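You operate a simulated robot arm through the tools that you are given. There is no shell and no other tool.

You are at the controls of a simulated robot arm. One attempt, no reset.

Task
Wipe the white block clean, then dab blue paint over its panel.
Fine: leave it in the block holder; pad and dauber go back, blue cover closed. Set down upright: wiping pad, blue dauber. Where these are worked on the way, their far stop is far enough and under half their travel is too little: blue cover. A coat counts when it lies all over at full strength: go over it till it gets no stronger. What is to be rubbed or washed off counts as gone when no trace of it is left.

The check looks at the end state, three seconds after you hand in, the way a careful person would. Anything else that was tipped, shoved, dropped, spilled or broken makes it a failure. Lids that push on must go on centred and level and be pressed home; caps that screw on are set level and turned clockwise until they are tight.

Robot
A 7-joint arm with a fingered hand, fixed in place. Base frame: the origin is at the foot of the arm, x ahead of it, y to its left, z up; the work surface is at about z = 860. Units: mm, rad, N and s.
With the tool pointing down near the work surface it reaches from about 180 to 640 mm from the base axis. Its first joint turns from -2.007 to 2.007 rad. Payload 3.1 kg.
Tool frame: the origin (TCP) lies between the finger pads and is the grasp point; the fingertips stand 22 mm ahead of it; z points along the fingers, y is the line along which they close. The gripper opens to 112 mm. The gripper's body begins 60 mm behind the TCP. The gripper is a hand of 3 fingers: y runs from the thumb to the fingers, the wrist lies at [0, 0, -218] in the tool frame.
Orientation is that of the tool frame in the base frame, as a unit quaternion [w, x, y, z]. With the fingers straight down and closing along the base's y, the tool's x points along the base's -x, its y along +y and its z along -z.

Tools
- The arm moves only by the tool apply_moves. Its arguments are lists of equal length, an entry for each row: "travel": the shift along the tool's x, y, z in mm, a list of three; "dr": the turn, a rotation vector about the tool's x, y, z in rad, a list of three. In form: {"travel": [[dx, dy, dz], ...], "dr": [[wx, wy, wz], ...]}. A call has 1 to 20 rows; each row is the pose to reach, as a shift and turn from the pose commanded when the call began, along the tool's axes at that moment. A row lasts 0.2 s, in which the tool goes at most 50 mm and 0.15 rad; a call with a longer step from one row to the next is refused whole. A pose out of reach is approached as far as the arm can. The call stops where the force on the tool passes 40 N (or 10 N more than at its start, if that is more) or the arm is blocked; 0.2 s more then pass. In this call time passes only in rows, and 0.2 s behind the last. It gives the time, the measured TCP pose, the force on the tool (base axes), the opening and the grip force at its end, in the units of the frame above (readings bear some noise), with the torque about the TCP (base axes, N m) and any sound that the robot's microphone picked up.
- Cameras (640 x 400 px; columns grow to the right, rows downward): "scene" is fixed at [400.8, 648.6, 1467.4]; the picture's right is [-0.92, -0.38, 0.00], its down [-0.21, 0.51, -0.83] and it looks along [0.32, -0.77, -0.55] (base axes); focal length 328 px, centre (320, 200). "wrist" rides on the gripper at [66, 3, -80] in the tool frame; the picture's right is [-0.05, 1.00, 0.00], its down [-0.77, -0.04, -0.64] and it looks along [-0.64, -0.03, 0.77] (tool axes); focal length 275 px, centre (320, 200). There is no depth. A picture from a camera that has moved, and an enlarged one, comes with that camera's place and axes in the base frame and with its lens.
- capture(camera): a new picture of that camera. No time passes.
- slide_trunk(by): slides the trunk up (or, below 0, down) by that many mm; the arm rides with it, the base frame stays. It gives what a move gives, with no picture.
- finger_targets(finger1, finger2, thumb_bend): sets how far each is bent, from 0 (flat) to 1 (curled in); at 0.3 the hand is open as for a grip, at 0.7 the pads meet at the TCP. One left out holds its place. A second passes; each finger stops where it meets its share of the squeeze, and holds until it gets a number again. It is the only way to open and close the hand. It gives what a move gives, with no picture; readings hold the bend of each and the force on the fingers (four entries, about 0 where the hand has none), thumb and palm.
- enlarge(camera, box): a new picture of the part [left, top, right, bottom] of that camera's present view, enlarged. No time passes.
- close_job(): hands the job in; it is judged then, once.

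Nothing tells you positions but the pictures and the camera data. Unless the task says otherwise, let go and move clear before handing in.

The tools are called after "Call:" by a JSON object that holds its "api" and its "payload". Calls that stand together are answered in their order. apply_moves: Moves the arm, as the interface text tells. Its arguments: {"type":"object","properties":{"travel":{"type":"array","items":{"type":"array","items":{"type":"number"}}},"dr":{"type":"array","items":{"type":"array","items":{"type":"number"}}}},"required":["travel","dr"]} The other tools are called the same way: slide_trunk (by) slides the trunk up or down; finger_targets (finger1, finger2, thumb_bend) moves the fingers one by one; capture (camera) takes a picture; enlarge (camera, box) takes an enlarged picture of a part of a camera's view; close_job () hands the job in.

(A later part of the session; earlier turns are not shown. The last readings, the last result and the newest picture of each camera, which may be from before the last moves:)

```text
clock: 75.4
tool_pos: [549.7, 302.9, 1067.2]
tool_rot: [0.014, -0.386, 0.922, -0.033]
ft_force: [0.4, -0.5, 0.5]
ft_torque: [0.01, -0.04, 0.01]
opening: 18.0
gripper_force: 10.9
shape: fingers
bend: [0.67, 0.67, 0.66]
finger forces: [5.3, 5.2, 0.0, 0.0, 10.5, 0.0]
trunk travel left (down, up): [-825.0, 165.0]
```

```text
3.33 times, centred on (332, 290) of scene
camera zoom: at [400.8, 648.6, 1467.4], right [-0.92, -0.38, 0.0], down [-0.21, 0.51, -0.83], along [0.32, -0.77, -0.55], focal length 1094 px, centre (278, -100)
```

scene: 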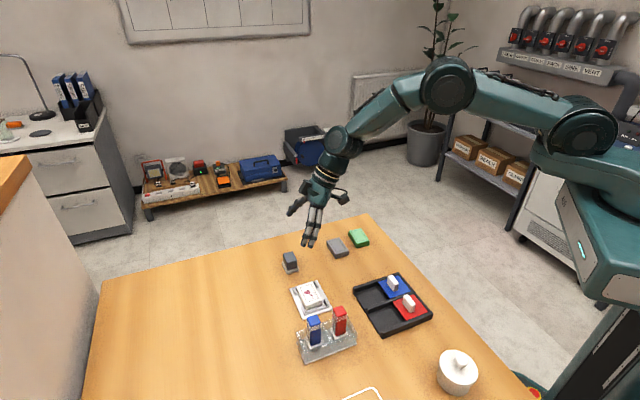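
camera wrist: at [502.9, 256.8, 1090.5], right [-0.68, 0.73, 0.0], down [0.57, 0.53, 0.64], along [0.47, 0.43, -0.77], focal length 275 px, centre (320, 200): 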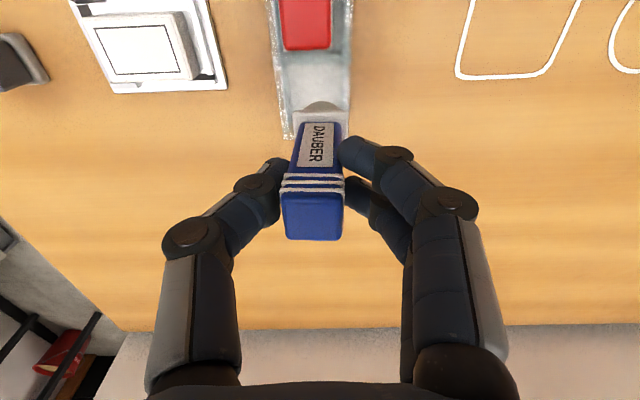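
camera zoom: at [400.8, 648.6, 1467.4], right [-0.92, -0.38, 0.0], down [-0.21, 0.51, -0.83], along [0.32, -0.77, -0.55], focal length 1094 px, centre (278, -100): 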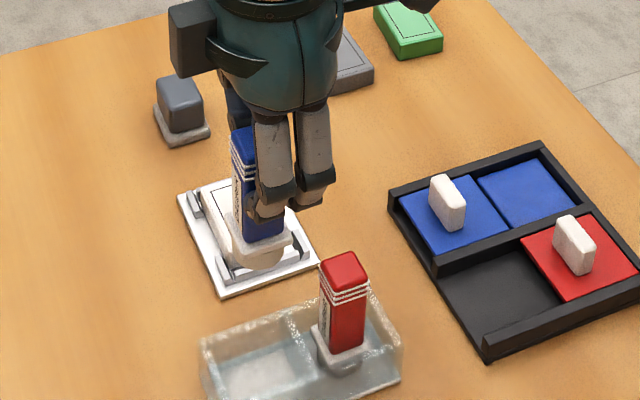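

Call:
{"api": "enlarge", "payload": {"camera": "scene", "box": [340, 255, 400, 315]}}

Call:
{"api": "enlarge", "payload": {"camera": "scene", "box": [315, 260, 395, 345]}}

Call:
{"api": "enlarge", "payload": {"camera": "scene", "box": [330, 255, 400, 320]}}

```text
6.67 times, centred on (370, 285) of scene
camera zoom: at [400.8, 648.6, 1467.4], right [-0.92, -0.38, 0.0], down [-0.21, 0.51, -0.83], along [0.32, -0.77, -0.55], focal length 2188 px, centre (-13, -367)
```

zoom: 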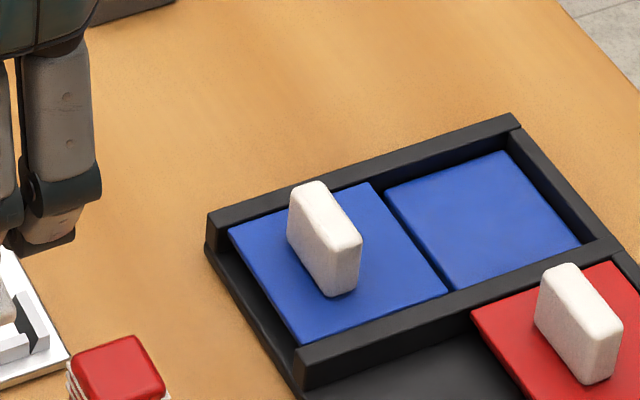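

```text
4.71 times, centred on (355, 302) of scene
camera zoom: at [400.8, 648.6, 1467.4], right [-0.92, -0.38, 0.0], down [-0.21, 0.51, -0.83], along [0.32, -0.77, -0.55], focal length 1545 px, centre (155, -282)
```

zoom: 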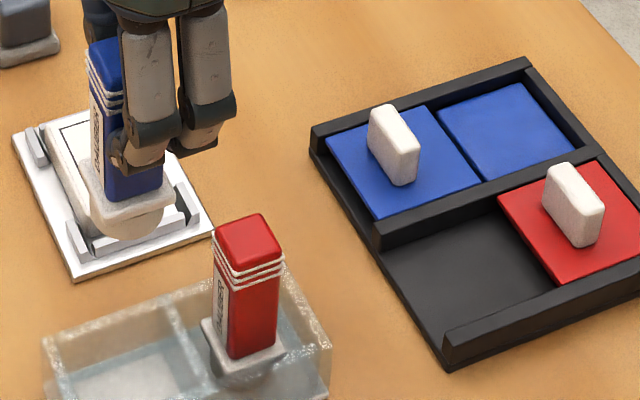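

```text
6.15 times, centred on (365, 288) of scene
camera zoom: at [400.8, 648.6, 1467.4], right [-0.92, -0.38, 0.0], down [-0.21, 0.51, -0.83], along [0.32, -0.77, -0.55], focal length 2020 px, centre (43, -338)
```

zoom: 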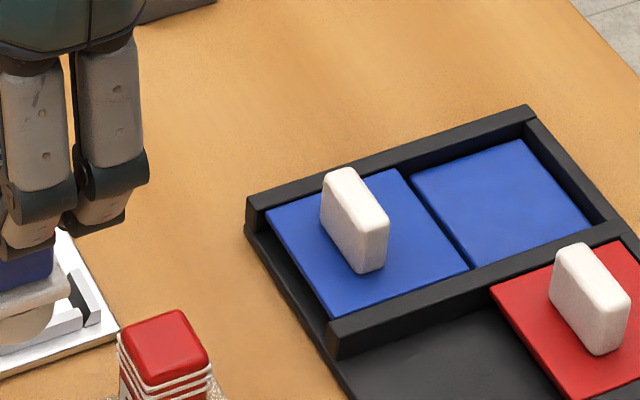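

Call:
{"api": "apply_moves", "payload": {"travel": [[37, -10.6, 0.7], [75, -21.2, 1.5], [112, -31.8, 2.2], [150, -42.4, 3], [187, -53, 3.7], [224.2, -63.6, 4.4]], "dr": [[0, 0, 0], [0, 0, 0], [0, 0, 0], [0, 0, 0], [0, 0, 0], [0, 0, 0]]}}

Call:
{"api": "capture", "payload": {"camera": "wrist"}}

Call:
{"api": "enlarge", "payload": {"camera": "scene", "box": [330, 190, 440, 320]}}

```text
clock: 76.8
tool_pos: [436.9, 94.6, 1067.0]
tool_rot: [0.014, -0.386, 0.922, -0.033]
ft_force: [-0.5, -1.2, 0.2]
ft_torque: [0.04, 0.03, 0.03]
opening: 17.6
gripper_force: 10.3
shape: fingers
bend: [0.67, 0.68, 0.66]
finger forces: [5.2, 5.0, 0.0, 0.1, 10.3, 0.1]
trunk travel left (down, up): [-825.0, 165.0]
```

```text
taken
camera wrist: at [385.4, 52.6, 1148.2], right [-0.68, 0.73, -0.07], down [0.53, 0.56, 0.64], along [0.51, 0.4, -0.77], focal length 275 px, centre (320, 200)
```

wrist: 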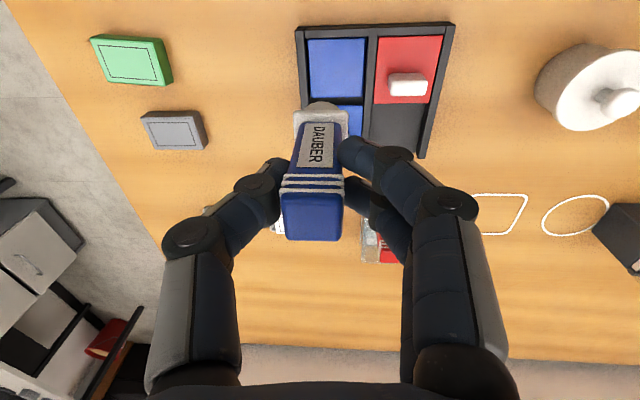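

```text
3.08 times, centred on (385, 255) of scene
camera zoom: at [400.8, 648.6, 1467.4], right [-0.92, -0.38, 0.0], down [-0.21, 0.51, -0.83], along [0.32, -0.77, -0.55], focal length 1010 px, centre (120, 31)
```

zoom: 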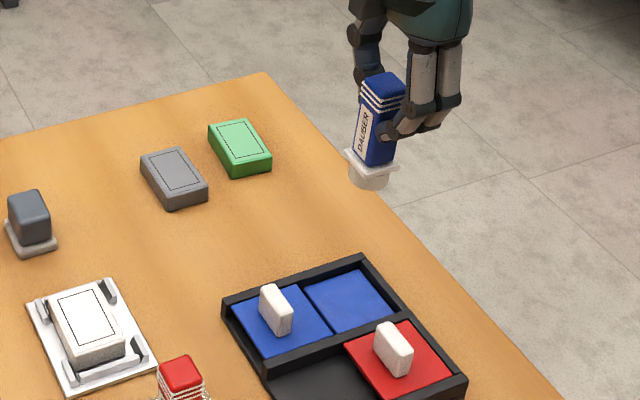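

The well is centred under the dauber. I'll descend toward the paint.

Call:
{"api": "apply_moves", "payload": {"travel": [[-0.9, 4, 30], [-0.9, 6, 60], [-0.9, 7.6, 82], [-0.9, 8.9, 100]], "dr": [[0, 0, 0], [0, 0, 0], [0, 0, 0], [0, 0, 0]]}}

Call:
{"api": "enlarge", "payload": {"camera": "scene", "box": [345, 220, 435, 310]}}

Call:
{"api": "capture", "payload": {"camera": "wrist"}}

```text
clock: 77.8
tool_pos: [438.9, 99.5, 966.9]
tool_rot: [0.014, -0.386, 0.922, -0.032]
ft_force: [-0.6, 0.7, -0.7]
ft_torque: [-0.02, 0.0, 0.0]
opening: 17.5
gripper_force: 10.1
shape: fingers
bend: [0.68, 0.68, 0.66]
finger forces: [5.1, 5.0, 0.0, 0.0, 10.1, 0.0]
trunk travel left (down, up): [-825.0, 165.0]
```

```text
4.44 times, centred on (390, 265) of scene
camera zoom: at [400.8, 648.6, 1467.4], right [-0.92, -0.38, 0.0], down [-0.21, 0.51, -0.83], along [0.32, -0.77, -0.55], focal length 1459 px, centre (9, -89)
```

zoom: 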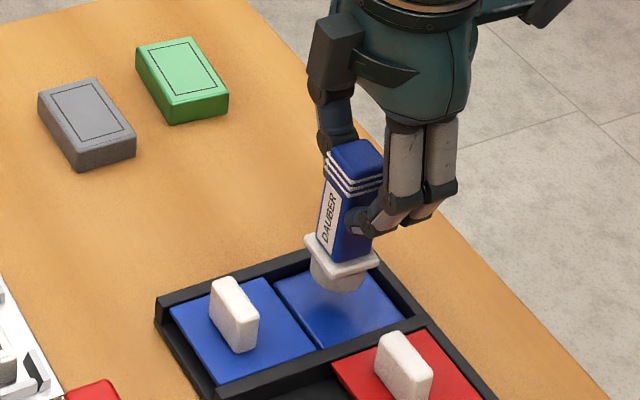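

```text
taken
camera wrist: at [386.6, 57.3, 1048.6], right [-0.68, 0.73, -0.07], down [0.53, 0.56, 0.64], along [0.5, 0.39, -0.77], focal length 275 px, centre (320, 200)
```

wrist: 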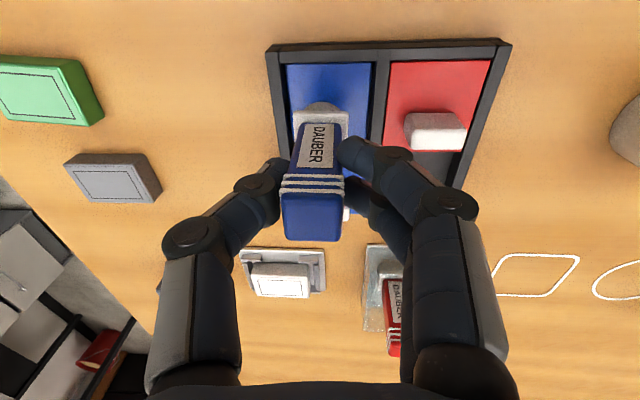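

Call:
{"api": "apply_moves", "payload": {"travel": [[0, 0.3, 4], [0, 0.5, 8], [0, 0.7, 10], [0, 0.85, 12]], "dr": [[0, 0, 0], [0, 0, 0], [0, 0, 0], [0, 0, 0]]}}

Call:
{"api": "enlarge", "payload": {"camera": "scene", "box": [345, 220, 435, 310]}}

```text
clock: 78.8
tool_pos: [439.1, 98.9, 954.6]
tool_rot: [0.013, -0.387, 0.921, -0.032]
ft_force: [0.9, -0.3, -0.6]
ft_torque: [0.0, 0.05, 0.03]
opening: 17.6
gripper_force: 10.4
shape: fingers
bend: [0.68, 0.68, 0.66]
finger forces: [5.2, 5.0, 0.0, 0.0, 10.1, 0.0]
trunk travel left (down, up): [-825.0, 165.0]
```

```text
4.44 times, centred on (390, 265) of scene
camera zoom: at [400.8, 648.6, 1467.4], right [-0.92, -0.38, 0.0], down [-0.21, 0.51, -0.83], along [0.32, -0.77, -0.55], focal length 1459 px, centre (9, -89)
```

zoom: 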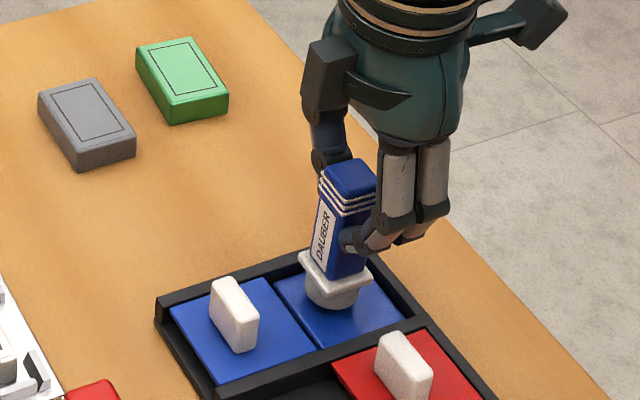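

Call:
{"api": "apply_moves", "payload": {"travel": [[0, 0.07, 1], [0, 0.14, 2], [0, 0.2, 3]], "dr": [[0, 0, 0], [0, 0, 0], [0, 0, 0]]}}

Call:
{"api": "apply_moves", "payload": {"travel": [[0, 0.07, 1], [0, 0.14, 2]], "dr": [[0, 0, 0], [0, 0, 0]]}}

Call:
{"api": "enlarge", "payload": {"camera": "scene", "box": [365, 245, 415, 295]}}

```text
clock: 79.6
tool_pos: [439.8, 100.5, 950.4]
tool_rot: [0.013, -0.387, 0.921, -0.032]
ft_force: [0.4, 0.1, -0.4]
ft_torque: [0.0, -0.01, -0.03]
opening: 17.6
gripper_force: 10.5
shape: fingers
bend: [0.68, 0.68, 0.66]
finger forces: [5.1, 5.0, 0.1, 0.1, 10.2, 0.0]
trunk travel left (down, up): [-825.0, 165.0]
```

```text
clock: 80.2
tool_pos: [438.0, 99.4, 951.3]
tool_rot: [0.014, -0.386, 0.922, -0.032]
ft_force: [0.8, 0.0, 6.2]
ft_torque: [-0.04, -0.01, 0.01]
opening: 17.4
gripper_force: 11.3
shape: fingers
bend: [0.69, 0.69, 0.66]
finger forces: [5.4, 5.3, 0.1, 0.1, 11.3, 0.0]
trunk travel left (down, up): [-825.0, 165.0]
```

```text
8.00 times, centred on (390, 270) of scene
camera zoom: at [400.8, 648.6, 1467.4], right [-0.92, -0.38, 0.0], down [-0.21, 0.51, -0.83], along [0.32, -0.77, -0.55], focal length 2626 px, centre (-240, -360)
```

zoom: 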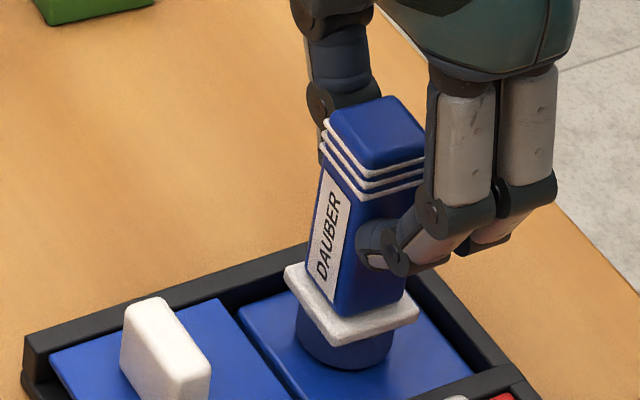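

The sponge has taken up blue paint at about 6 N. I'll lift and inspect it.

Call:
{"api": "apply_moves", "payload": {"travel": [[0, -0.7, -10], [0, -2.1, -30], [0, -4.2, -60]], "dr": [[0, 0, 0], [0, 0, 0], [0, 0, 0]]}}

Call:
{"api": "enlarge", "payload": {"camera": "scene", "box": [345, 200, 435, 310]}}

Call:
{"api": "enlarge", "payload": {"camera": "wrist", "box": [250, 40, 390, 250]}}

```text
clock: 81.0
tool_pos: [436.1, 100.6, 1009.2]
tool_rot: [0.014, -0.386, 0.922, -0.032]
ft_force: [1.0, 0.1, 0.3]
ft_torque: [0.01, 0.02, 0.0]
opening: 17.4
gripper_force: 10.4
shape: fingers
bend: [0.69, 0.69, 0.66]
finger forces: [5.3, 5.1, 0.0, 0.1, 10.4, 0.0]
trunk travel left (down, up): [-825.0, 165.0]
```

```text
3.64 times, centred on (390, 255) of scene
camera zoom: at [400.8, 648.6, 1467.4], right [-0.92, -0.38, 0.0], down [-0.21, 0.51, -0.83], along [0.32, -0.77, -0.55], focal length 1194 px, centre (66, 0)
```

zoom: 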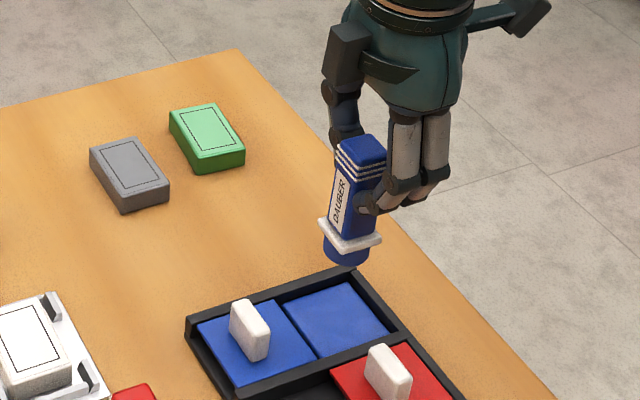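

```text
1.90 times, centred on (320, 145) of wrist
camera zoom: at [384.2, 58.8, 1091.0], right [-0.68, 0.73, -0.07], down [0.53, 0.56, 0.64], along [0.5, 0.39, -0.77], focal length 524 px, centre (320, 305)
```

zoom: 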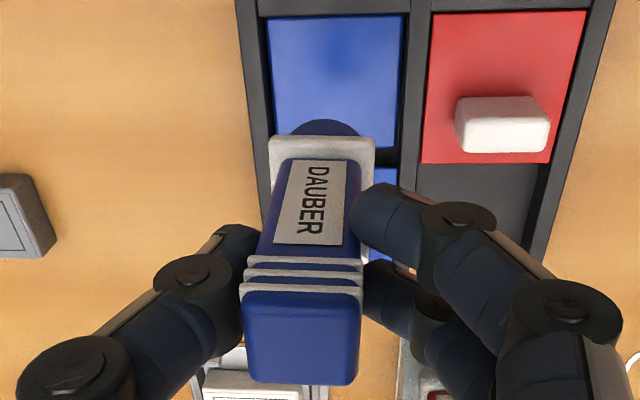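

The sponge is loaded with blue. I'll carry it to the block.

Call:
{"api": "apply_moves", "payload": {"travel": [[-38, -11.6, 0.8], [-76, -23.2, 1.6], [-115, -35, 2.4], [-153, -46.6, 3.2], [-191.7, -58.2, 4.1]], "dr": [[0, 0, 0], [0, 0, 0], [0, 0, 0], [0, 0, 0], [0, 0, 0]]}}

Call:
{"api": "capture", "payload": {"camera": "wrist"}}

Call:
{"api": "enlarge", "payload": {"camera": "scene", "box": [265, 210, 365, 320]}}

```text
clock: 82.2
tool_pos: [616.1, 197.4, 1008.0]
tool_rot: [0.01, -0.387, 0.922, -0.033]
ft_force: [0.7, -0.4, -0.6]
ft_torque: [-0.01, 0.01, 0.0]
opening: 17.3
gripper_force: 10.0
shape: fingers
bend: [0.69, 0.69, 0.66]
finger forces: [4.9, 5.0, 0.0, 0.1, 9.7, 0.1]
trunk travel left (down, up): [-825.0, 165.0]
```

```text
taken
camera wrist: at [564.3, 156.0, 1089.9], right [-0.68, 0.73, -0.07], down [0.54, 0.56, 0.63], along [0.5, 0.39, -0.77], focal length 275 px, centre (320, 200)
```

wrist: 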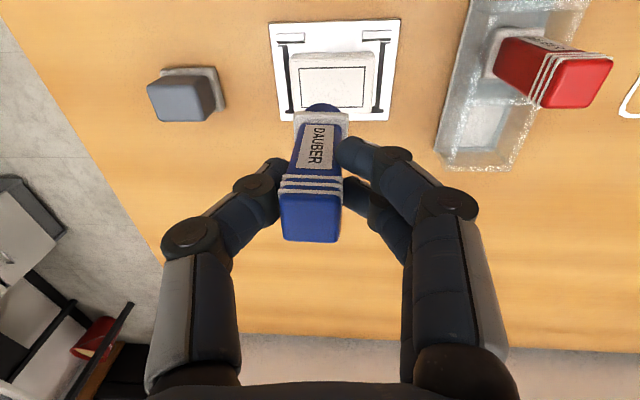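

```text
3.64 times, centred on (315, 265) of scene
camera zoom: at [400.8, 648.6, 1467.4], right [-0.92, -0.38, 0.0], down [-0.21, 0.51, -0.83], along [0.32, -0.77, -0.55], focal length 1194 px, centre (338, -36)
```

zoom: 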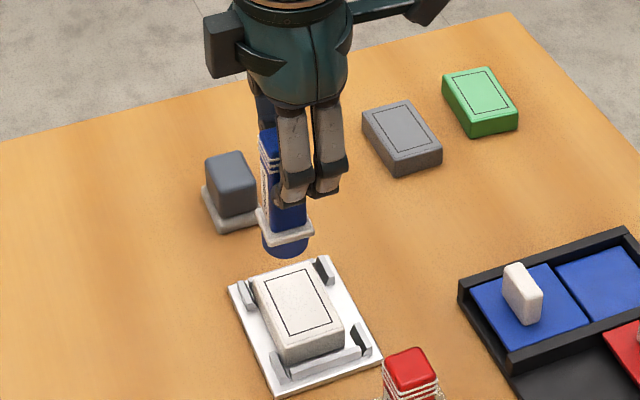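

Call:
{"api": "enlarge", "payload": {"camera": "wrist", "box": [260, 10, 410, 130]}}

```text
3.33 times, centred on (335, 70) of wrist
camera zoom: at [564.3, 156.0, 1089.9], right [-0.68, 0.73, -0.07], down [0.54, 0.56, 0.63], along [0.5, 0.39, -0.77], focal length 918 px, centre (270, 633)
```

zoom: 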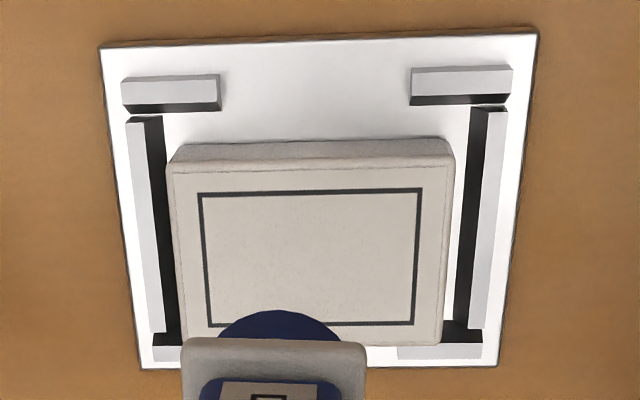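

The panel centre is almost directly below the hand. I'll descend closer and check the sponge alignment before the first dab.

Call:
{"api": "apply_moves", "payload": {"travel": [[1.5, 1.5, 13], [3, 3, 26], [3, 4, 38]], "dr": [[0, 0, 0], [0, 0, 0], [0, 0, 0]]}}

Call:
{"api": "enlarge", "payload": {"camera": "wrist", "box": [240, 20, 400, 150]}}

Call:
{"api": "enlarge", "payload": {"camera": "scene", "box": [285, 240, 355, 315]}}

```text
clock: 83.0
tool_pos: [612.1, 195.4, 972.0]
tool_rot: [0.014, -0.386, 0.922, -0.032]
ft_force: [0.1, 0.0, -0.5]
ft_torque: [-0.02, 0.0, 0.01]
opening: 17.5
gripper_force: 9.8
shape: fingers
bend: [0.69, 0.69, 0.66]
finger forces: [4.7, 4.9, 0.0, 0.0, 9.6, 0.0]
trunk travel left (down, up): [-825.0, 165.0]
```

```text
3.08 times, centred on (320, 85) of wrist
camera zoom: at [560.3, 153.4, 1053.5], right [-0.68, 0.73, -0.07], down [0.53, 0.56, 0.64], along [0.5, 0.39, -0.77], focal length 847 px, centre (320, 554)
```

zoom: 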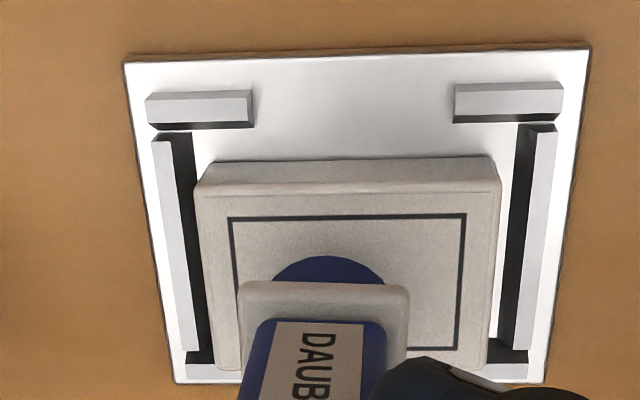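

```text
5.33 times, centred on (320, 278) of scene
camera zoom: at [400.8, 648.6, 1467.4], right [-0.92, -0.38, 0.0], down [-0.21, 0.51, -0.83], along [0.32, -0.77, -0.55], focal length 1751 px, centre (320, -213)
```

zoom: 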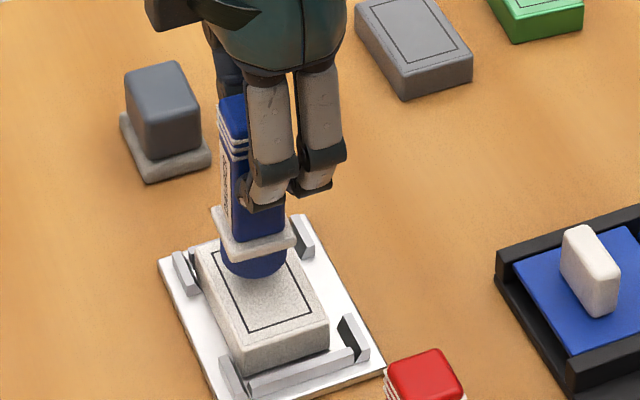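

Call:
{"api": "apply_moves", "payload": {"travel": [[2, 1.5, 0], [4, 3, 2], [4, 3.3, 7]], "dr": [[0, 0, 0], [0, 0, 0], [0, 0, 0]]}}

Call:
{"api": "enlarge", "payload": {"camera": "wrist", "box": [240, 20, 400, 150]}}

Call:
{"api": "enlarge", "payload": {"camera": "scene", "box": [290, 250, 350, 315]}}

```text
clock: 83.8
tool_pos: [607.0, 193.6, 964.9]
tool_rot: [0.013, -0.387, 0.922, -0.032]
ft_force: [0.7, 0.6, -0.3]
ft_torque: [0.02, 0.0, 0.03]
opening: 17.4
gripper_force: 9.7
shape: fingers
bend: [0.69, 0.69, 0.66]
finger forces: [4.8, 4.9, 0.0, 0.0, 9.6, 0.1]
trunk travel left (down, up): [-825.0, 165.0]
```

```text
3.08 times, centred on (320, 85) of wrist
camera zoom: at [555.1, 152.0, 1045.9], right [-0.68, 0.73, -0.07], down [0.53, 0.56, 0.64], along [0.5, 0.39, -0.77], focal length 847 px, centre (320, 554)
```

zoom: 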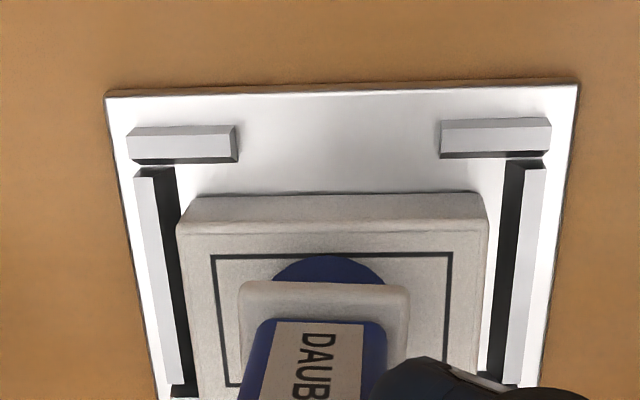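

```text
6.15 times, centred on (320, 282) of scene
camera zoom: at [400.8, 648.6, 1467.4], right [-0.92, -0.38, 0.0], down [-0.21, 0.51, -0.83], along [0.32, -0.77, -0.55], focal length 2020 px, centre (320, -308)
```

zoom: 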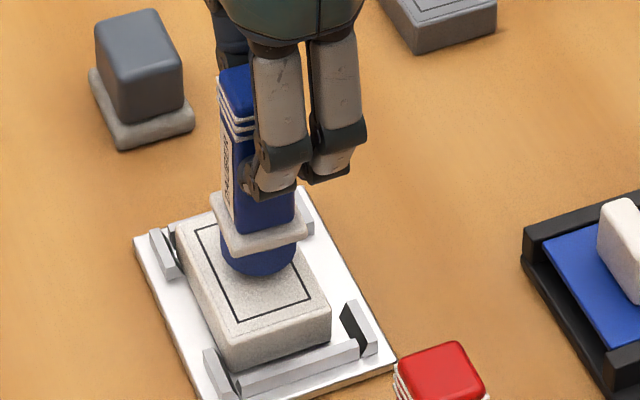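

Call:
{"api": "apply_moves", "payload": {"travel": [[-1, 0.2, 2], [-1, 0.35, 4], [-1, 0.4, 5]], "dr": [[0, 0, 0], [0, 0, 0], [0, 0, 0]]}}

Call:
{"api": "apply_moves", "payload": {"travel": [[0, 0.07, 1]], "dr": [[0, 0, 0]]}}

Call:
{"api": "apply_moves", "payload": {"travel": [[0, 0.07, 1]], "dr": [[0, 0, 0]]}}

```text
clock: 84.6
tool_pos: [607.3, 194.4, 960.4]
tool_rot: [0.013, -0.386, 0.922, -0.032]
ft_force: [-1.1, -0.4, 0.6]
ft_torque: [0.03, -0.03, 0.01]
opening: 17.4
gripper_force: 9.9
shape: fingers
bend: [0.69, 0.69, 0.66]
finger forces: [4.6, 5.0, 0.0, 0.1, 9.8, 0.0]
trunk travel left (down, up): [-825.0, 165.0]
```

```text
clock: 85.0
tool_pos: [607.9, 195.2, 959.9]
tool_rot: [0.015, -0.387, 0.921, -0.032]
ft_force: [0.3, -0.1, 4.0]
ft_torque: [0.01, 0.01, -0.01]
opening: 17.3
gripper_force: 10.2
shape: fingers
bend: [0.69, 0.69, 0.66]
finger forces: [5.0, 5.3, 0.1, 0.0, 10.5, 0.1]
trunk travel left (down, up): [-825.0, 165.0]
```

```text
clock: 85.4
tool_pos: [606.6, 193.6, 958.7]
tool_rot: [0.014, -0.386, 0.922, -0.033]
ft_force: [0.7, -0.5, 8.8]
ft_torque: [-0.04, -0.07, -0.01]
opening: 16.8
gripper_force: 11.3
shape: fingers
bend: [0.7, 0.7, 0.66]
finger forces: [5.3, 5.4, 0.0, 0.0, 11.7, 0.0]
trunk travel left (down, up): [-825.0, 165.0]
```

Contact was made at about 9 N. I'll lift and move aside to see the mark.

Call:
{"api": "apply_moves", "payload": {"travel": [[0, -0.7, -10], [0, -1.4, -20], [20, -1.8, -25], [45, -1.8, -25]], "dr": [[0, 0, 0], [0, 0, 0], [0, 0, 0], [0, 0, 0]]}}

Call:
{"api": "capture", "payload": {"camera": "wrist"}}

Call:
{"api": "enlarge", "payload": {"camera": "scene", "box": [285, 260, 355, 325]}}

```text
clock: 86.4
tool_pos: [575.8, 161.9, 982.5]
tool_rot: [0.013, -0.386, 0.922, -0.033]
ft_force: [0.2, -0.9, -0.5]
ft_torque: [0.02, 0.04, 0.02]
opening: 17.5
gripper_force: 9.8
shape: fingers
bend: [0.69, 0.69, 0.66]
finger forces: [5.1, 5.1, 0.0, 0.0, 10.1, 0.0]
trunk travel left (down, up): [-825.0, 165.0]
```

```text
taken
camera wrist: at [524.1, 119.5, 1064.1], right [-0.68, 0.73, -0.07], down [0.53, 0.56, 0.64], along [0.5, 0.39, -0.77], focal length 275 px, centre (320, 200)
```

wrist: 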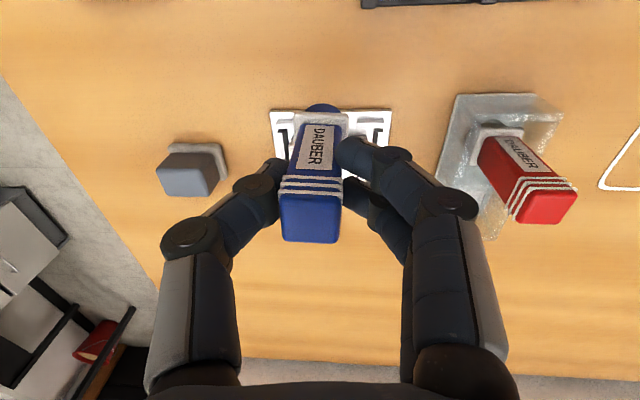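

```text
6.15 times, centred on (320, 292) of scene
camera zoom: at [400.8, 648.6, 1467.4], right [-0.92, -0.38, 0.0], down [-0.21, 0.51, -0.83], along [0.32, -0.77, -0.55], focal length 2020 px, centre (320, -369)
```

zoom: 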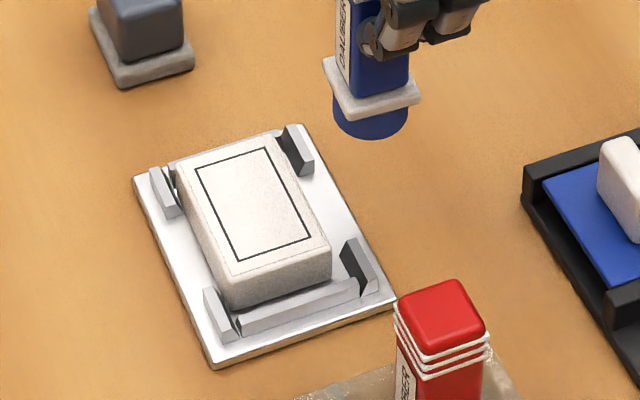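

Call:
{"api": "enlarge", "payload": {"camera": "scene", "box": [300, 275, 340, 310]}}

Call:
{"api": "enlarge", "payload": {"camera": "scene", "box": [365, 250, 415, 295]}}

Call:
{"api": "enlarge", "payload": {"camera": "scene", "box": [310, 260, 350, 295]}}

```text
11.43 times, centred on (320, 292) of scene
camera zoom: at [400.8, 648.6, 1467.4], right [-0.92, -0.38, 0.0], down [-0.21, 0.51, -0.83], along [0.32, -0.77, -0.55], focal length 3751 px, centre (320, -857)
```

zoom: 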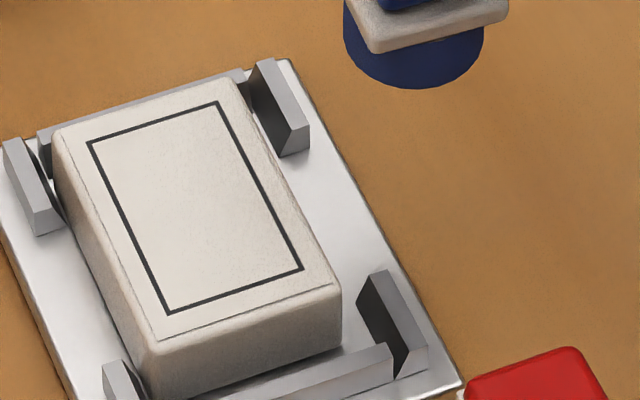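

```text
8.89 times, centred on (390, 272) of scene
camera zoom: at [400.8, 648.6, 1467.4], right [-0.92, -0.38, 0.0], down [-0.21, 0.51, -0.83], along [0.32, -0.77, -0.55], focal length 2918 px, centre (-302, -444)
```

zoom: 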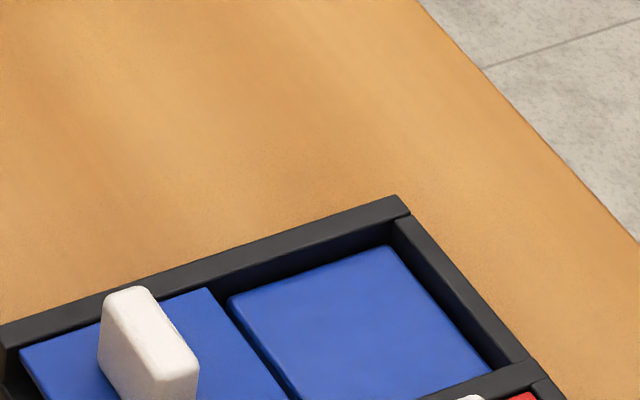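

```text
11.43 times, centred on (330, 278) of scene
camera zoom: at [400.8, 648.6, 1467.4], right [-0.92, -0.38, 0.0], down [-0.21, 0.51, -0.83], along [0.32, -0.77, -0.55], focal length 3751 px, centre (206, -686)
```

zoom: 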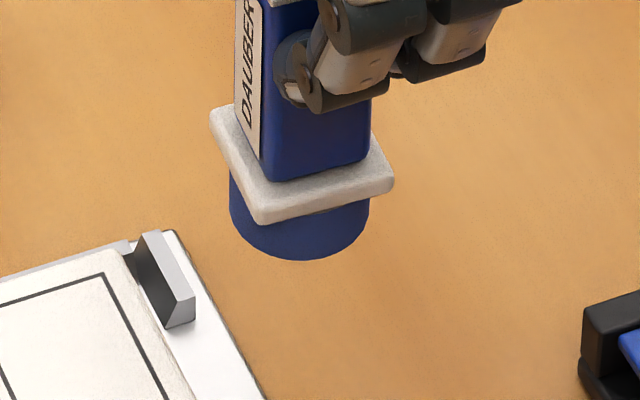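

No blue mark was left. The dauber may be tilted, so only an edge would touch. I'll look at the collar closely.

Call:
{"api": "enlarge", "payload": {"camera": "scene", "box": [318, 240, 348, 290]}}

Call:
{"api": "enlarge", "payload": {"camera": "scene", "box": [320, 268, 342, 286]}}

Call:
{"api": "enlarge", "payload": {"camera": "wrist", "box": [270, 90, 370, 250]}}

```text
8.00 times, centred on (333, 265) of scene
camera zoom: at [400.8, 648.6, 1467.4], right [-0.92, -0.38, 0.0], down [-0.21, 0.51, -0.83], along [0.32, -0.77, -0.55], focal length 2626 px, centre (216, -320)
```

zoom: 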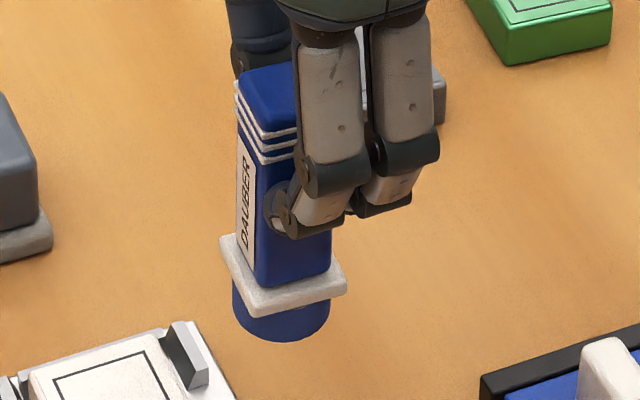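

```text
16.00 times, centred on (331, 277) of scene
camera zoom: at [400.8, 648.6, 1467.4], right [-0.92, -0.38, 0.0], down [-0.21, 0.51, -0.83], along [0.32, -0.77, -0.55], focal length 5252 px, centre (144, -1032)
```

zoom: 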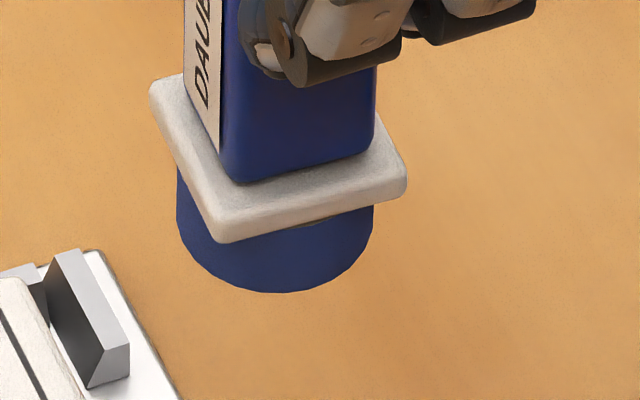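

```text
2.50 times, centred on (320, 170) of wrist
camera zoom: at [524.1, 119.5, 1064.1], right [-0.68, 0.73, -0.07], down [0.53, 0.56, 0.64], along [0.5, 0.39, -0.77], focal length 688 px, centre (320, 275)
```

zoom: 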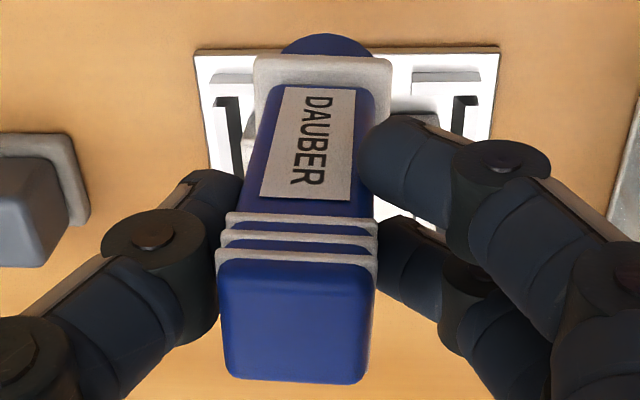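

The dauber is close to level, so the tilt doesn't explain it. I'll go back to the panel centre, press a bit longer and work the sponge slightly to see whether paint transfers.

Call:
{"api": "apply_moves", "payload": {"travel": [[-20, 0, 0], [-45, 0, 0], [-45, 0.9, 12], [-45, 1.5, 21], [-45, 1.7, 24]], "dr": [[0, 0, 0], [0, 0, 0], [0, 0, 0], [0, 0, 0], [0, 0, 0]]}}

Call:
{"api": "apply_moves", "payload": {"travel": [[0, 0.1, 1.5], [0, 0.1, 2], [0, 0.1, 2], [0, 0.1, 2], [0, 3, 2], [0, 6, 2], [0, 3, 2], [0, 0.1, 2], [0, -3, 2], [0, -6, 2], [0, -3, 2], [0, 0.1, 2], [0, 0.1, 2]], "dr": [[0, 0, 0], [0, 0, 0], [0, 0, 0], [0, 0, 0], [0, 0, 0], [0, 0, 0], [0, 0, 0], [0, 0, 0], [0, 0, 0], [0, 0, 0], [0, 0, 0], [0, 0, 0], [0, 0, 0]]}}

Call:
{"api": "enlarge", "payload": {"camera": "scene", "box": [290, 250, 350, 315]}}

```text
clock: 87.6
tool_pos: [609.0, 194.7, 959.7]
tool_rot: [0.014, -0.386, 0.922, -0.033]
ft_force: [-0.3, 0.2, 0.2]
ft_torque: [0.0, 0.0, -0.01]
opening: 17.3
gripper_force: 9.7
shape: fingers
bend: [0.69, 0.69, 0.66]
finger forces: [4.9, 5.1, 0.0, 0.1, 9.6, 0.0]
trunk travel left (down, up): [-825.0, 165.0]
```

```text
clock: 90.4
tool_pos: [607.4, 193.3, 956.6]
tool_rot: [0.014, -0.387, 0.922, -0.033]
ft_force: [1.3, -0.4, 8.2]
ft_torque: [-0.05, -0.08, 0.0]
opening: 15.8
gripper_force: 10.7
shape: fingers
bend: [0.7, 0.7, 0.67]
finger forces: [4.2, 5.8, 0.0, 0.0, 11.3, 0.1]
trunk travel left (down, up): [-825.0, 165.0]
```

```text
6.15 times, centred on (320, 282) of scene
camera zoom: at [400.8, 648.6, 1467.4], right [-0.92, -0.38, 0.0], down [-0.21, 0.51, -0.83], along [0.32, -0.77, -0.55], focal length 2020 px, centre (320, -308)
```

zoom: 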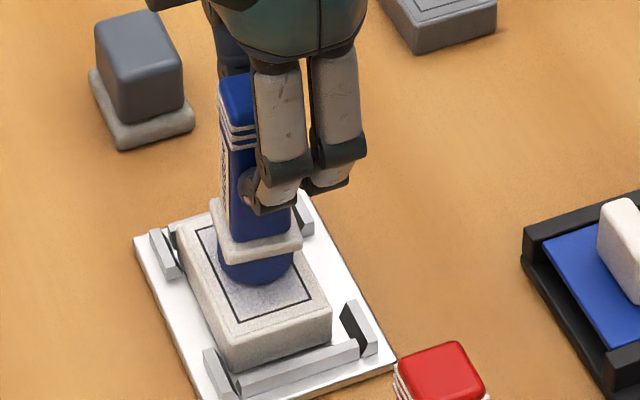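

The panel is now tinting blue, so paint transfers while the sponge moves under light pressure. I'll work over the whole panel.

Call:
{"api": "apply_moves", "payload": {"travel": [[0, 4, -0.3], [0, 8, -0.55], [0, 12, -0.8], [-4, 12, -0.8], [-4, 6, -0.4], [-4, 0, 0], [-4, -6, 0.4], [-4, -12, 0.8], [0, -12, 0.8], [4, -12, 0.8], [4, -6, 0.4], [4, 0, 0], [4, 6, -0.4], [4, 12, -0.8], [0, 12, -0.8], [0, 6, -0.4], [0, 0, 0], [0, -6, 0.4], [0, -12, 0.8], [0, -6, 0.4]], "dr": [[0, 0, 0], [0, 0, 0], [0, 0, 0], [0, 0, 0], [0, 0, 0], [0, 0, 0], [0, 0, 0], [0, 0, 0], [0, 0, 0], [0, 0, 0], [0, 0, 0], [0, 0, 0], [0, 0, 0], [0, 0, 0], [0, 0, 0], [0, 0, 0], [0, 0, 0], [0, 0, 0], [0, 0, 0], [0, 0, 0]]}}

Call:
{"api": "apply_moves", "payload": {"travel": [[0, -0.7, -10], [0, -1.4, -20], [20, -1.8, -25], [45, -1.8, -25]], "dr": [[0, 0, 0], [0, 0, 0], [0, 0, 0], [0, 0, 0]]}}

Call:
{"api": "enlarge", "payload": {"camera": "scene", "box": [295, 260, 355, 315]}}

Call:
{"api": "enlarge", "payload": {"camera": "wrist", "box": [250, 90, 390, 250]}}

```text
clock: 94.6
tool_pos: [611.3, 189.4, 956.4]
tool_rot: [0.013, -0.386, 0.922, -0.032]
ft_force: [0.2, 0.3, -0.2]
ft_torque: [0.0, -0.04, -0.02]
opening: 8.2
gripper_force: 7.9
shape: fingers
bend: [0.71, 0.7, 0.68]
finger forces: [2.4, 5.9, 0.1, 0.0, 7.3, 0.0]
trunk travel left (down, up): [-825.0, 165.0]
```

```text
clock: 95.6
tool_pos: [581.8, 158.2, 981.6]
tool_rot: [0.013, -0.387, 0.921, -0.032]
ft_force: [-0.1, 0.2, -0.4]
ft_torque: [0.03, 0.0, 0.02]
opening: 8.2
gripper_force: 7.6
shape: fingers
bend: [0.71, 0.69, 0.68]
finger forces: [2.5, 5.8, 0.1, 0.0, 7.0, 0.1]
trunk travel left (down, up): [-825.0, 165.0]
```

```text
7.27 times, centred on (325, 288) of scene
camera zoom: at [400.8, 648.6, 1467.4], right [-0.92, -0.38, 0.0], down [-0.21, 0.51, -0.83], along [0.32, -0.77, -0.55], focal length 2387 px, centre (284, -436)
```

zoom: 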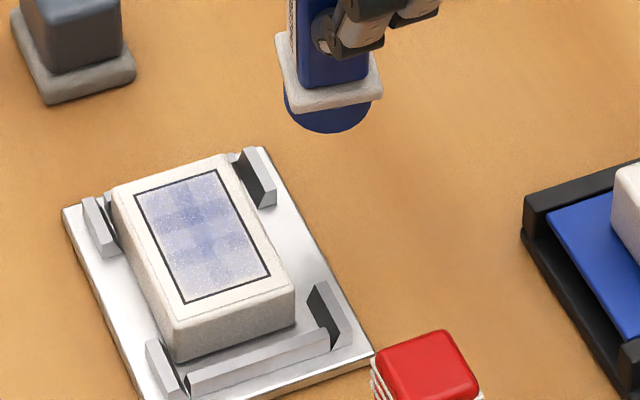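

```text
2.50 times, centred on (320, 170) of wrist
camera zoom: at [530.2, 116.3, 1063.6], right [-0.68, 0.73, -0.07], down [0.53, 0.56, 0.64], along [0.5, 0.4, -0.77], focal length 688 px, centre (320, 275)
```

zoom: 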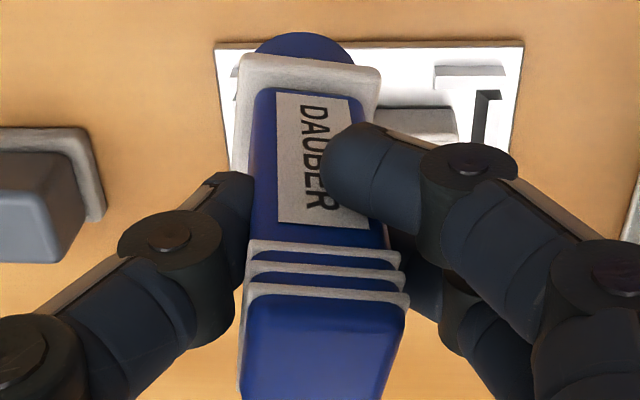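

The coat builds up only inside the panel, which is good, but the dauber has slipped in my grip. I'll return it to the stand, regrip it lower and firmer, and then carry on with lighter pressure.

Call:
{"api": "apply_moves", "payload": {"travel": [[0, -1.4, -20], [0, -2.8, -40], [0, -4.2, -60], [0, -5.6, -80]], "dr": [[-0.03, -0.04, 0], [-0.06, -0.08, 0], [-0.085, -0.12, 0], [-0.11, -0.16, 0]]}}

Call:
{"api": "capture", "payload": {"camera": "wrist"}}

Call:
{"api": "enlarge", "payload": {"camera": "scene", "box": [300, 190, 380, 290]}}

```text
clock: 96.6
tool_pos: [580.3, 158.9, 1061.7]
tool_rot: [0.066, -0.389, 0.917, 0.049]
ft_force: [-0.1, -0.4, -0.8]
ft_torque: [-0.04, 0.02, -0.04]
opening: 8.2
gripper_force: 7.5
shape: fingers
bend: [0.71, 0.69, 0.68]
finger forces: [2.1, 5.7, 0.0, 0.0, 6.8, 0.0]
trunk travel left (down, up): [-825.0, 165.0]
```

```text
taken
camera wrist: at [526.5, 102.6, 1131.8], right [-0.69, 0.73, 0.05], down [0.51, 0.43, 0.75], along [0.52, 0.54, -0.66], focal length 275 px, centre (320, 200)
```

wrist: 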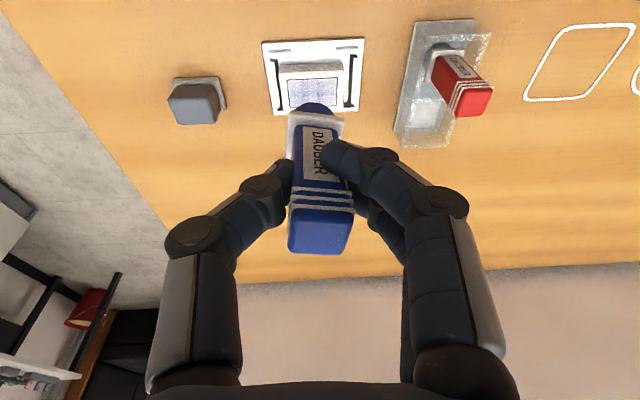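

```text
4.00 times, centred on (340, 240) of scene
camera zoom: at [400.8, 648.6, 1467.4], right [-0.92, -0.38, 0.0], down [-0.21, 0.51, -0.83], along [0.32, -0.77, -0.55], focal length 1313 px, centre (240, 40)
```

zoom: 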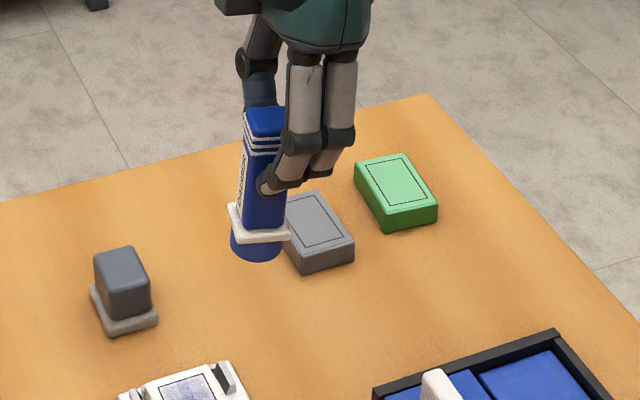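

Call:
{"api": "apply_moves", "payload": {"travel": [[-17.5, 28.6, 4], [-35, 57.2, 7.9], [-52.4, 85.9, 11.8], [-69.8, 114.5, 15.7]], "dr": [[0, 0.012, -0.03], [0, 0.025, -0.06], [0, 0.037, -0.1], [0, 0.05, -0.13]]}}

Call:
{"api": "capture", "payload": {"camera": "wrist"}}

Call:
{"api": "enlarge", "payload": {"camera": "scene", "box": [280, 230, 370, 360]}}

```text
clock: 97.6
tool_pos: [542.6, 288.3, 1059.8]
tool_rot: [0.046, -0.449, 0.892, 0.035]
ft_force: [0.5, -0.4, -1.1]
ft_torque: [-0.04, -0.03, 0.04]
opening: 8.0
gripper_force: 7.6
shape: fingers
bend: [0.71, 0.69, 0.68]
finger forces: [2.0, 5.7, 0.0, 0.0, 6.9, 0.0]
trunk travel left (down, up): [-825.0, 165.0]
```

```text
taken
camera wrist: at [497.3, 229.1, 1134.0], right [-0.77, 0.63, 0.03], down [0.45, 0.53, 0.72], along [0.44, 0.57, -0.7], focal length 275 px, centre (320, 200)
```

wrist: 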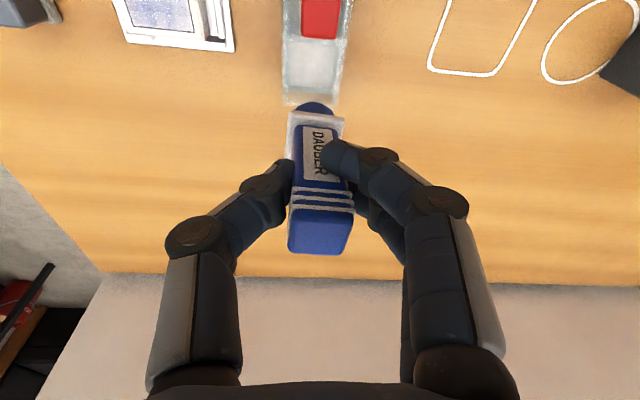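

```text
3.08 times, centred on (325, 295) of scene
camera zoom: at [400.8, 648.6, 1467.4], right [-0.92, -0.38, 0.0], down [-0.21, 0.51, -0.83], along [0.32, -0.77, -0.55], focal length 1010 px, centre (305, -92)
```

zoom: 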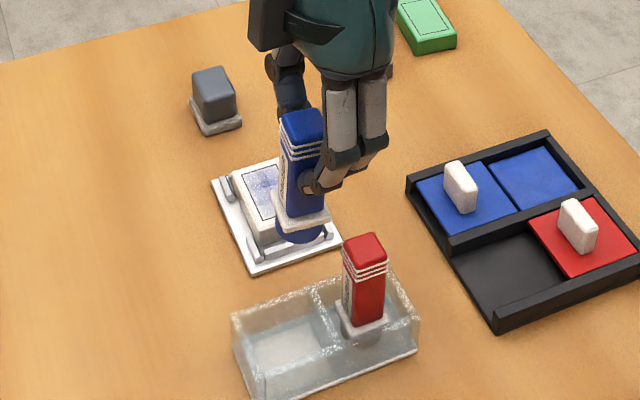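

The dauber is vertical again. I'll lower it toward its compartment with a 5 mm correction.

Call:
{"api": "apply_moves", "payload": {"travel": [[2.1, -1.5, 26], [4.2, -3, 52], [6.4, -4.4, 75]], "dr": [[0, 0, 0], [0, 0, 0], [0, 0, 0]]}}

Call:
{"api": "enlarge", "payload": {"camera": "wrist", "box": [240, 60, 400, 260]}}

Call:
{"api": "enlarge", "payload": {"camera": "scene", "box": [280, 280, 370, 370]}}

```text
clock: 98.4
tool_pos: [549.4, 287.6, 987.9]
tool_rot: [0.046, -0.448, 0.892, 0.035]
ft_force: [-0.5, 0.1, -0.1]
ft_torque: [-0.02, -0.01, 0.03]
opening: 8.0
gripper_force: 7.6
shape: fingers
bend: [0.71, 0.69, 0.68]
finger forces: [1.8, 5.9, 0.0, 0.1, 6.8, 0.0]
trunk travel left (down, up): [-825.0, 165.0]
```

```text
2.00 times, centred on (320, 160) of wrist
camera zoom: at [503.9, 227.9, 1061.6], right [-0.77, 0.63, 0.03], down [0.46, 0.53, 0.72], along [0.44, 0.57, -0.69], focal length 551 px, centre (320, 280)
```

zoom: 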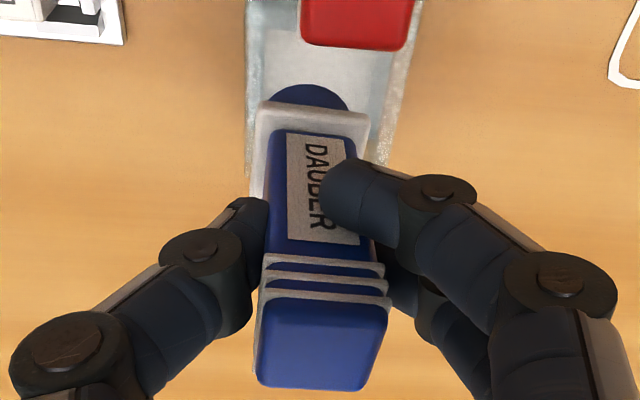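

```text
4.44 times, centred on (325, 325) of scene
camera zoom: at [400.8, 648.6, 1467.4], right [-0.92, -0.38, 0.0], down [-0.21, 0.51, -0.83], along [0.32, -0.77, -0.55], focal length 1459 px, centre (298, -356)
```

zoom: 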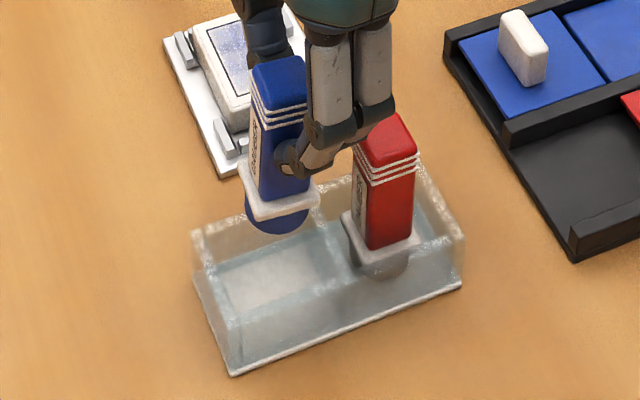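

Call:
{"api": "apply_moves", "payload": {"travel": [[-4, 2, 2], [-2, 1.6, 20], [-0.5, 1.2, 35], [0.9, 1.0, 45.3]], "dr": [[0, 0, 0], [0, 0, 0], [0, 0, 0], [0, 0, 0]]}}

Call:
{"api": "enlarge", "payload": {"camera": "wrist", "box": [240, 60, 400, 260]}}

Call:
{"api": "enlarge", "payload": {"camera": "scene", "box": [280, 280, 370, 370]}}

```text
clock: 99.4
tool_pos: [552.0, 294.3, 940.9]
tool_rot: [0.045, -0.448, 0.892, 0.035]
ft_force: [-0.5, -0.1, -0.1]
ft_torque: [0.01, 0.03, -0.02]
opening: 6.7
gripper_force: 7.2
shape: fingers
bend: [0.71, 0.69, 0.69]
finger forces: [2.3, 6.1, 0.1, 0.1, 6.6, 0.1]
trunk travel left (down, up): [-825.0, 165.0]
```

```text
2.00 times, centred on (320, 160) of wrist
camera zoom: at [507.1, 232.9, 1014.4], right [-0.77, 0.63, 0.03], down [0.46, 0.53, 0.72], along [0.44, 0.57, -0.7], focal length 551 px, centre (320, 280)
```

zoom: 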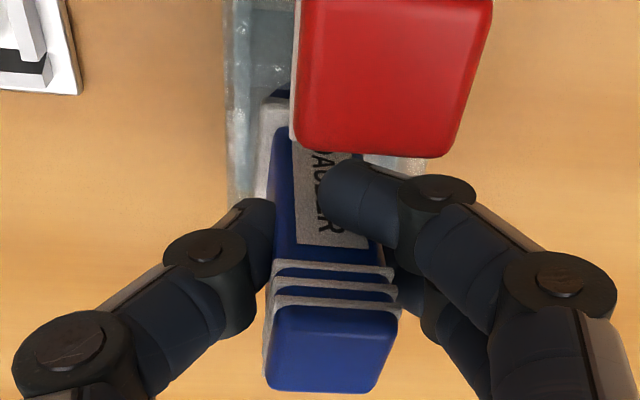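

```text
4.44 times, centred on (325, 325) of scene
camera zoom: at [400.8, 648.6, 1467.4], right [-0.92, -0.38, 0.0], down [-0.21, 0.51, -0.83], along [0.32, -0.77, -0.55], focal length 1459 px, centre (298, -356)
```

zoom: 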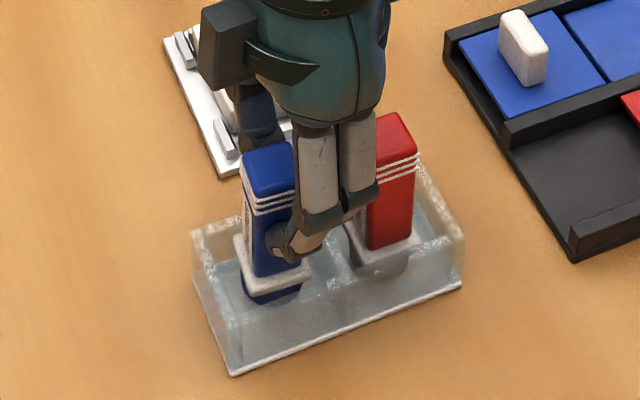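

Call:
{"api": "apply_moves", "payload": {"travel": [[0.2, 0, 2], [0.45, -0.1, 4], [0.7, -0.1, 6]], "dr": [[0, 0, 0], [0, 0, 0], [0, 0, 0]]}}

Call:
{"api": "apply_moves", "payload": {"travel": [[0.1, 0, 1], [0.2, 0, 2]], "dr": [[0, 0, 0], [0, 0, 0]]}}

Call:
{"api": "enlarge", "payload": {"camera": "scene", "box": [280, 280, 370, 370]}}

```text
clock: 100.2
tool_pos: [551.9, 294.7, 935.8]
tool_rot: [0.046, -0.448, 0.892, 0.035]
ft_force: [0.2, 0.2, 2.6]
ft_torque: [0.05, 0.01, 0.01]
opening: 6.4
gripper_force: 7.5
shape: fingers
bend: [0.71, 0.69, 0.69]
finger forces: [2.2, 5.9, 0.1, 0.0, 7.1, 0.0]
trunk travel left (down, up): [-825.0, 165.0]
```

```text
clock: 100.8
tool_pos: [552.2, 292.3, 934.5]
tool_rot: [0.048, -0.448, 0.892, 0.036]
ft_force: [1.3, -0.4, 10.3]
ft_torque: [-0.01, -0.06, -0.02]
opening: 5.8
gripper_force: 9.3
shape: fingers
bend: [0.72, 0.7, 0.69]
finger forces: [1.8, 6.5, 0.0, 0.0, 9.3, 0.0]
trunk travel left (down, up): [-825.0, 165.0]
```

```text
4.44 times, centred on (325, 325) of scene
camera zoom: at [400.8, 648.6, 1467.4], right [-0.92, -0.38, 0.0], down [-0.21, 0.51, -0.83], along [0.32, -0.77, -0.55], focal length 1459 px, centre (298, -356)
```

zoom: 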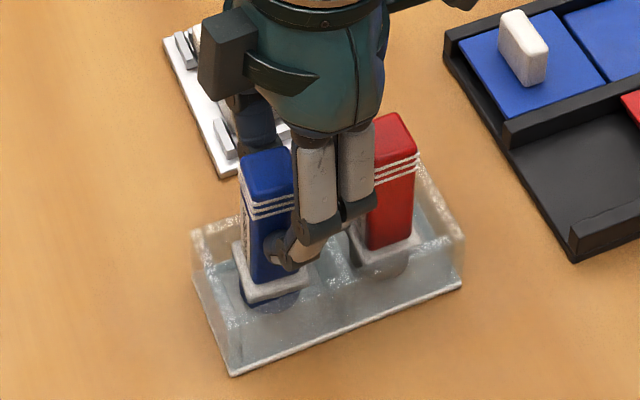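

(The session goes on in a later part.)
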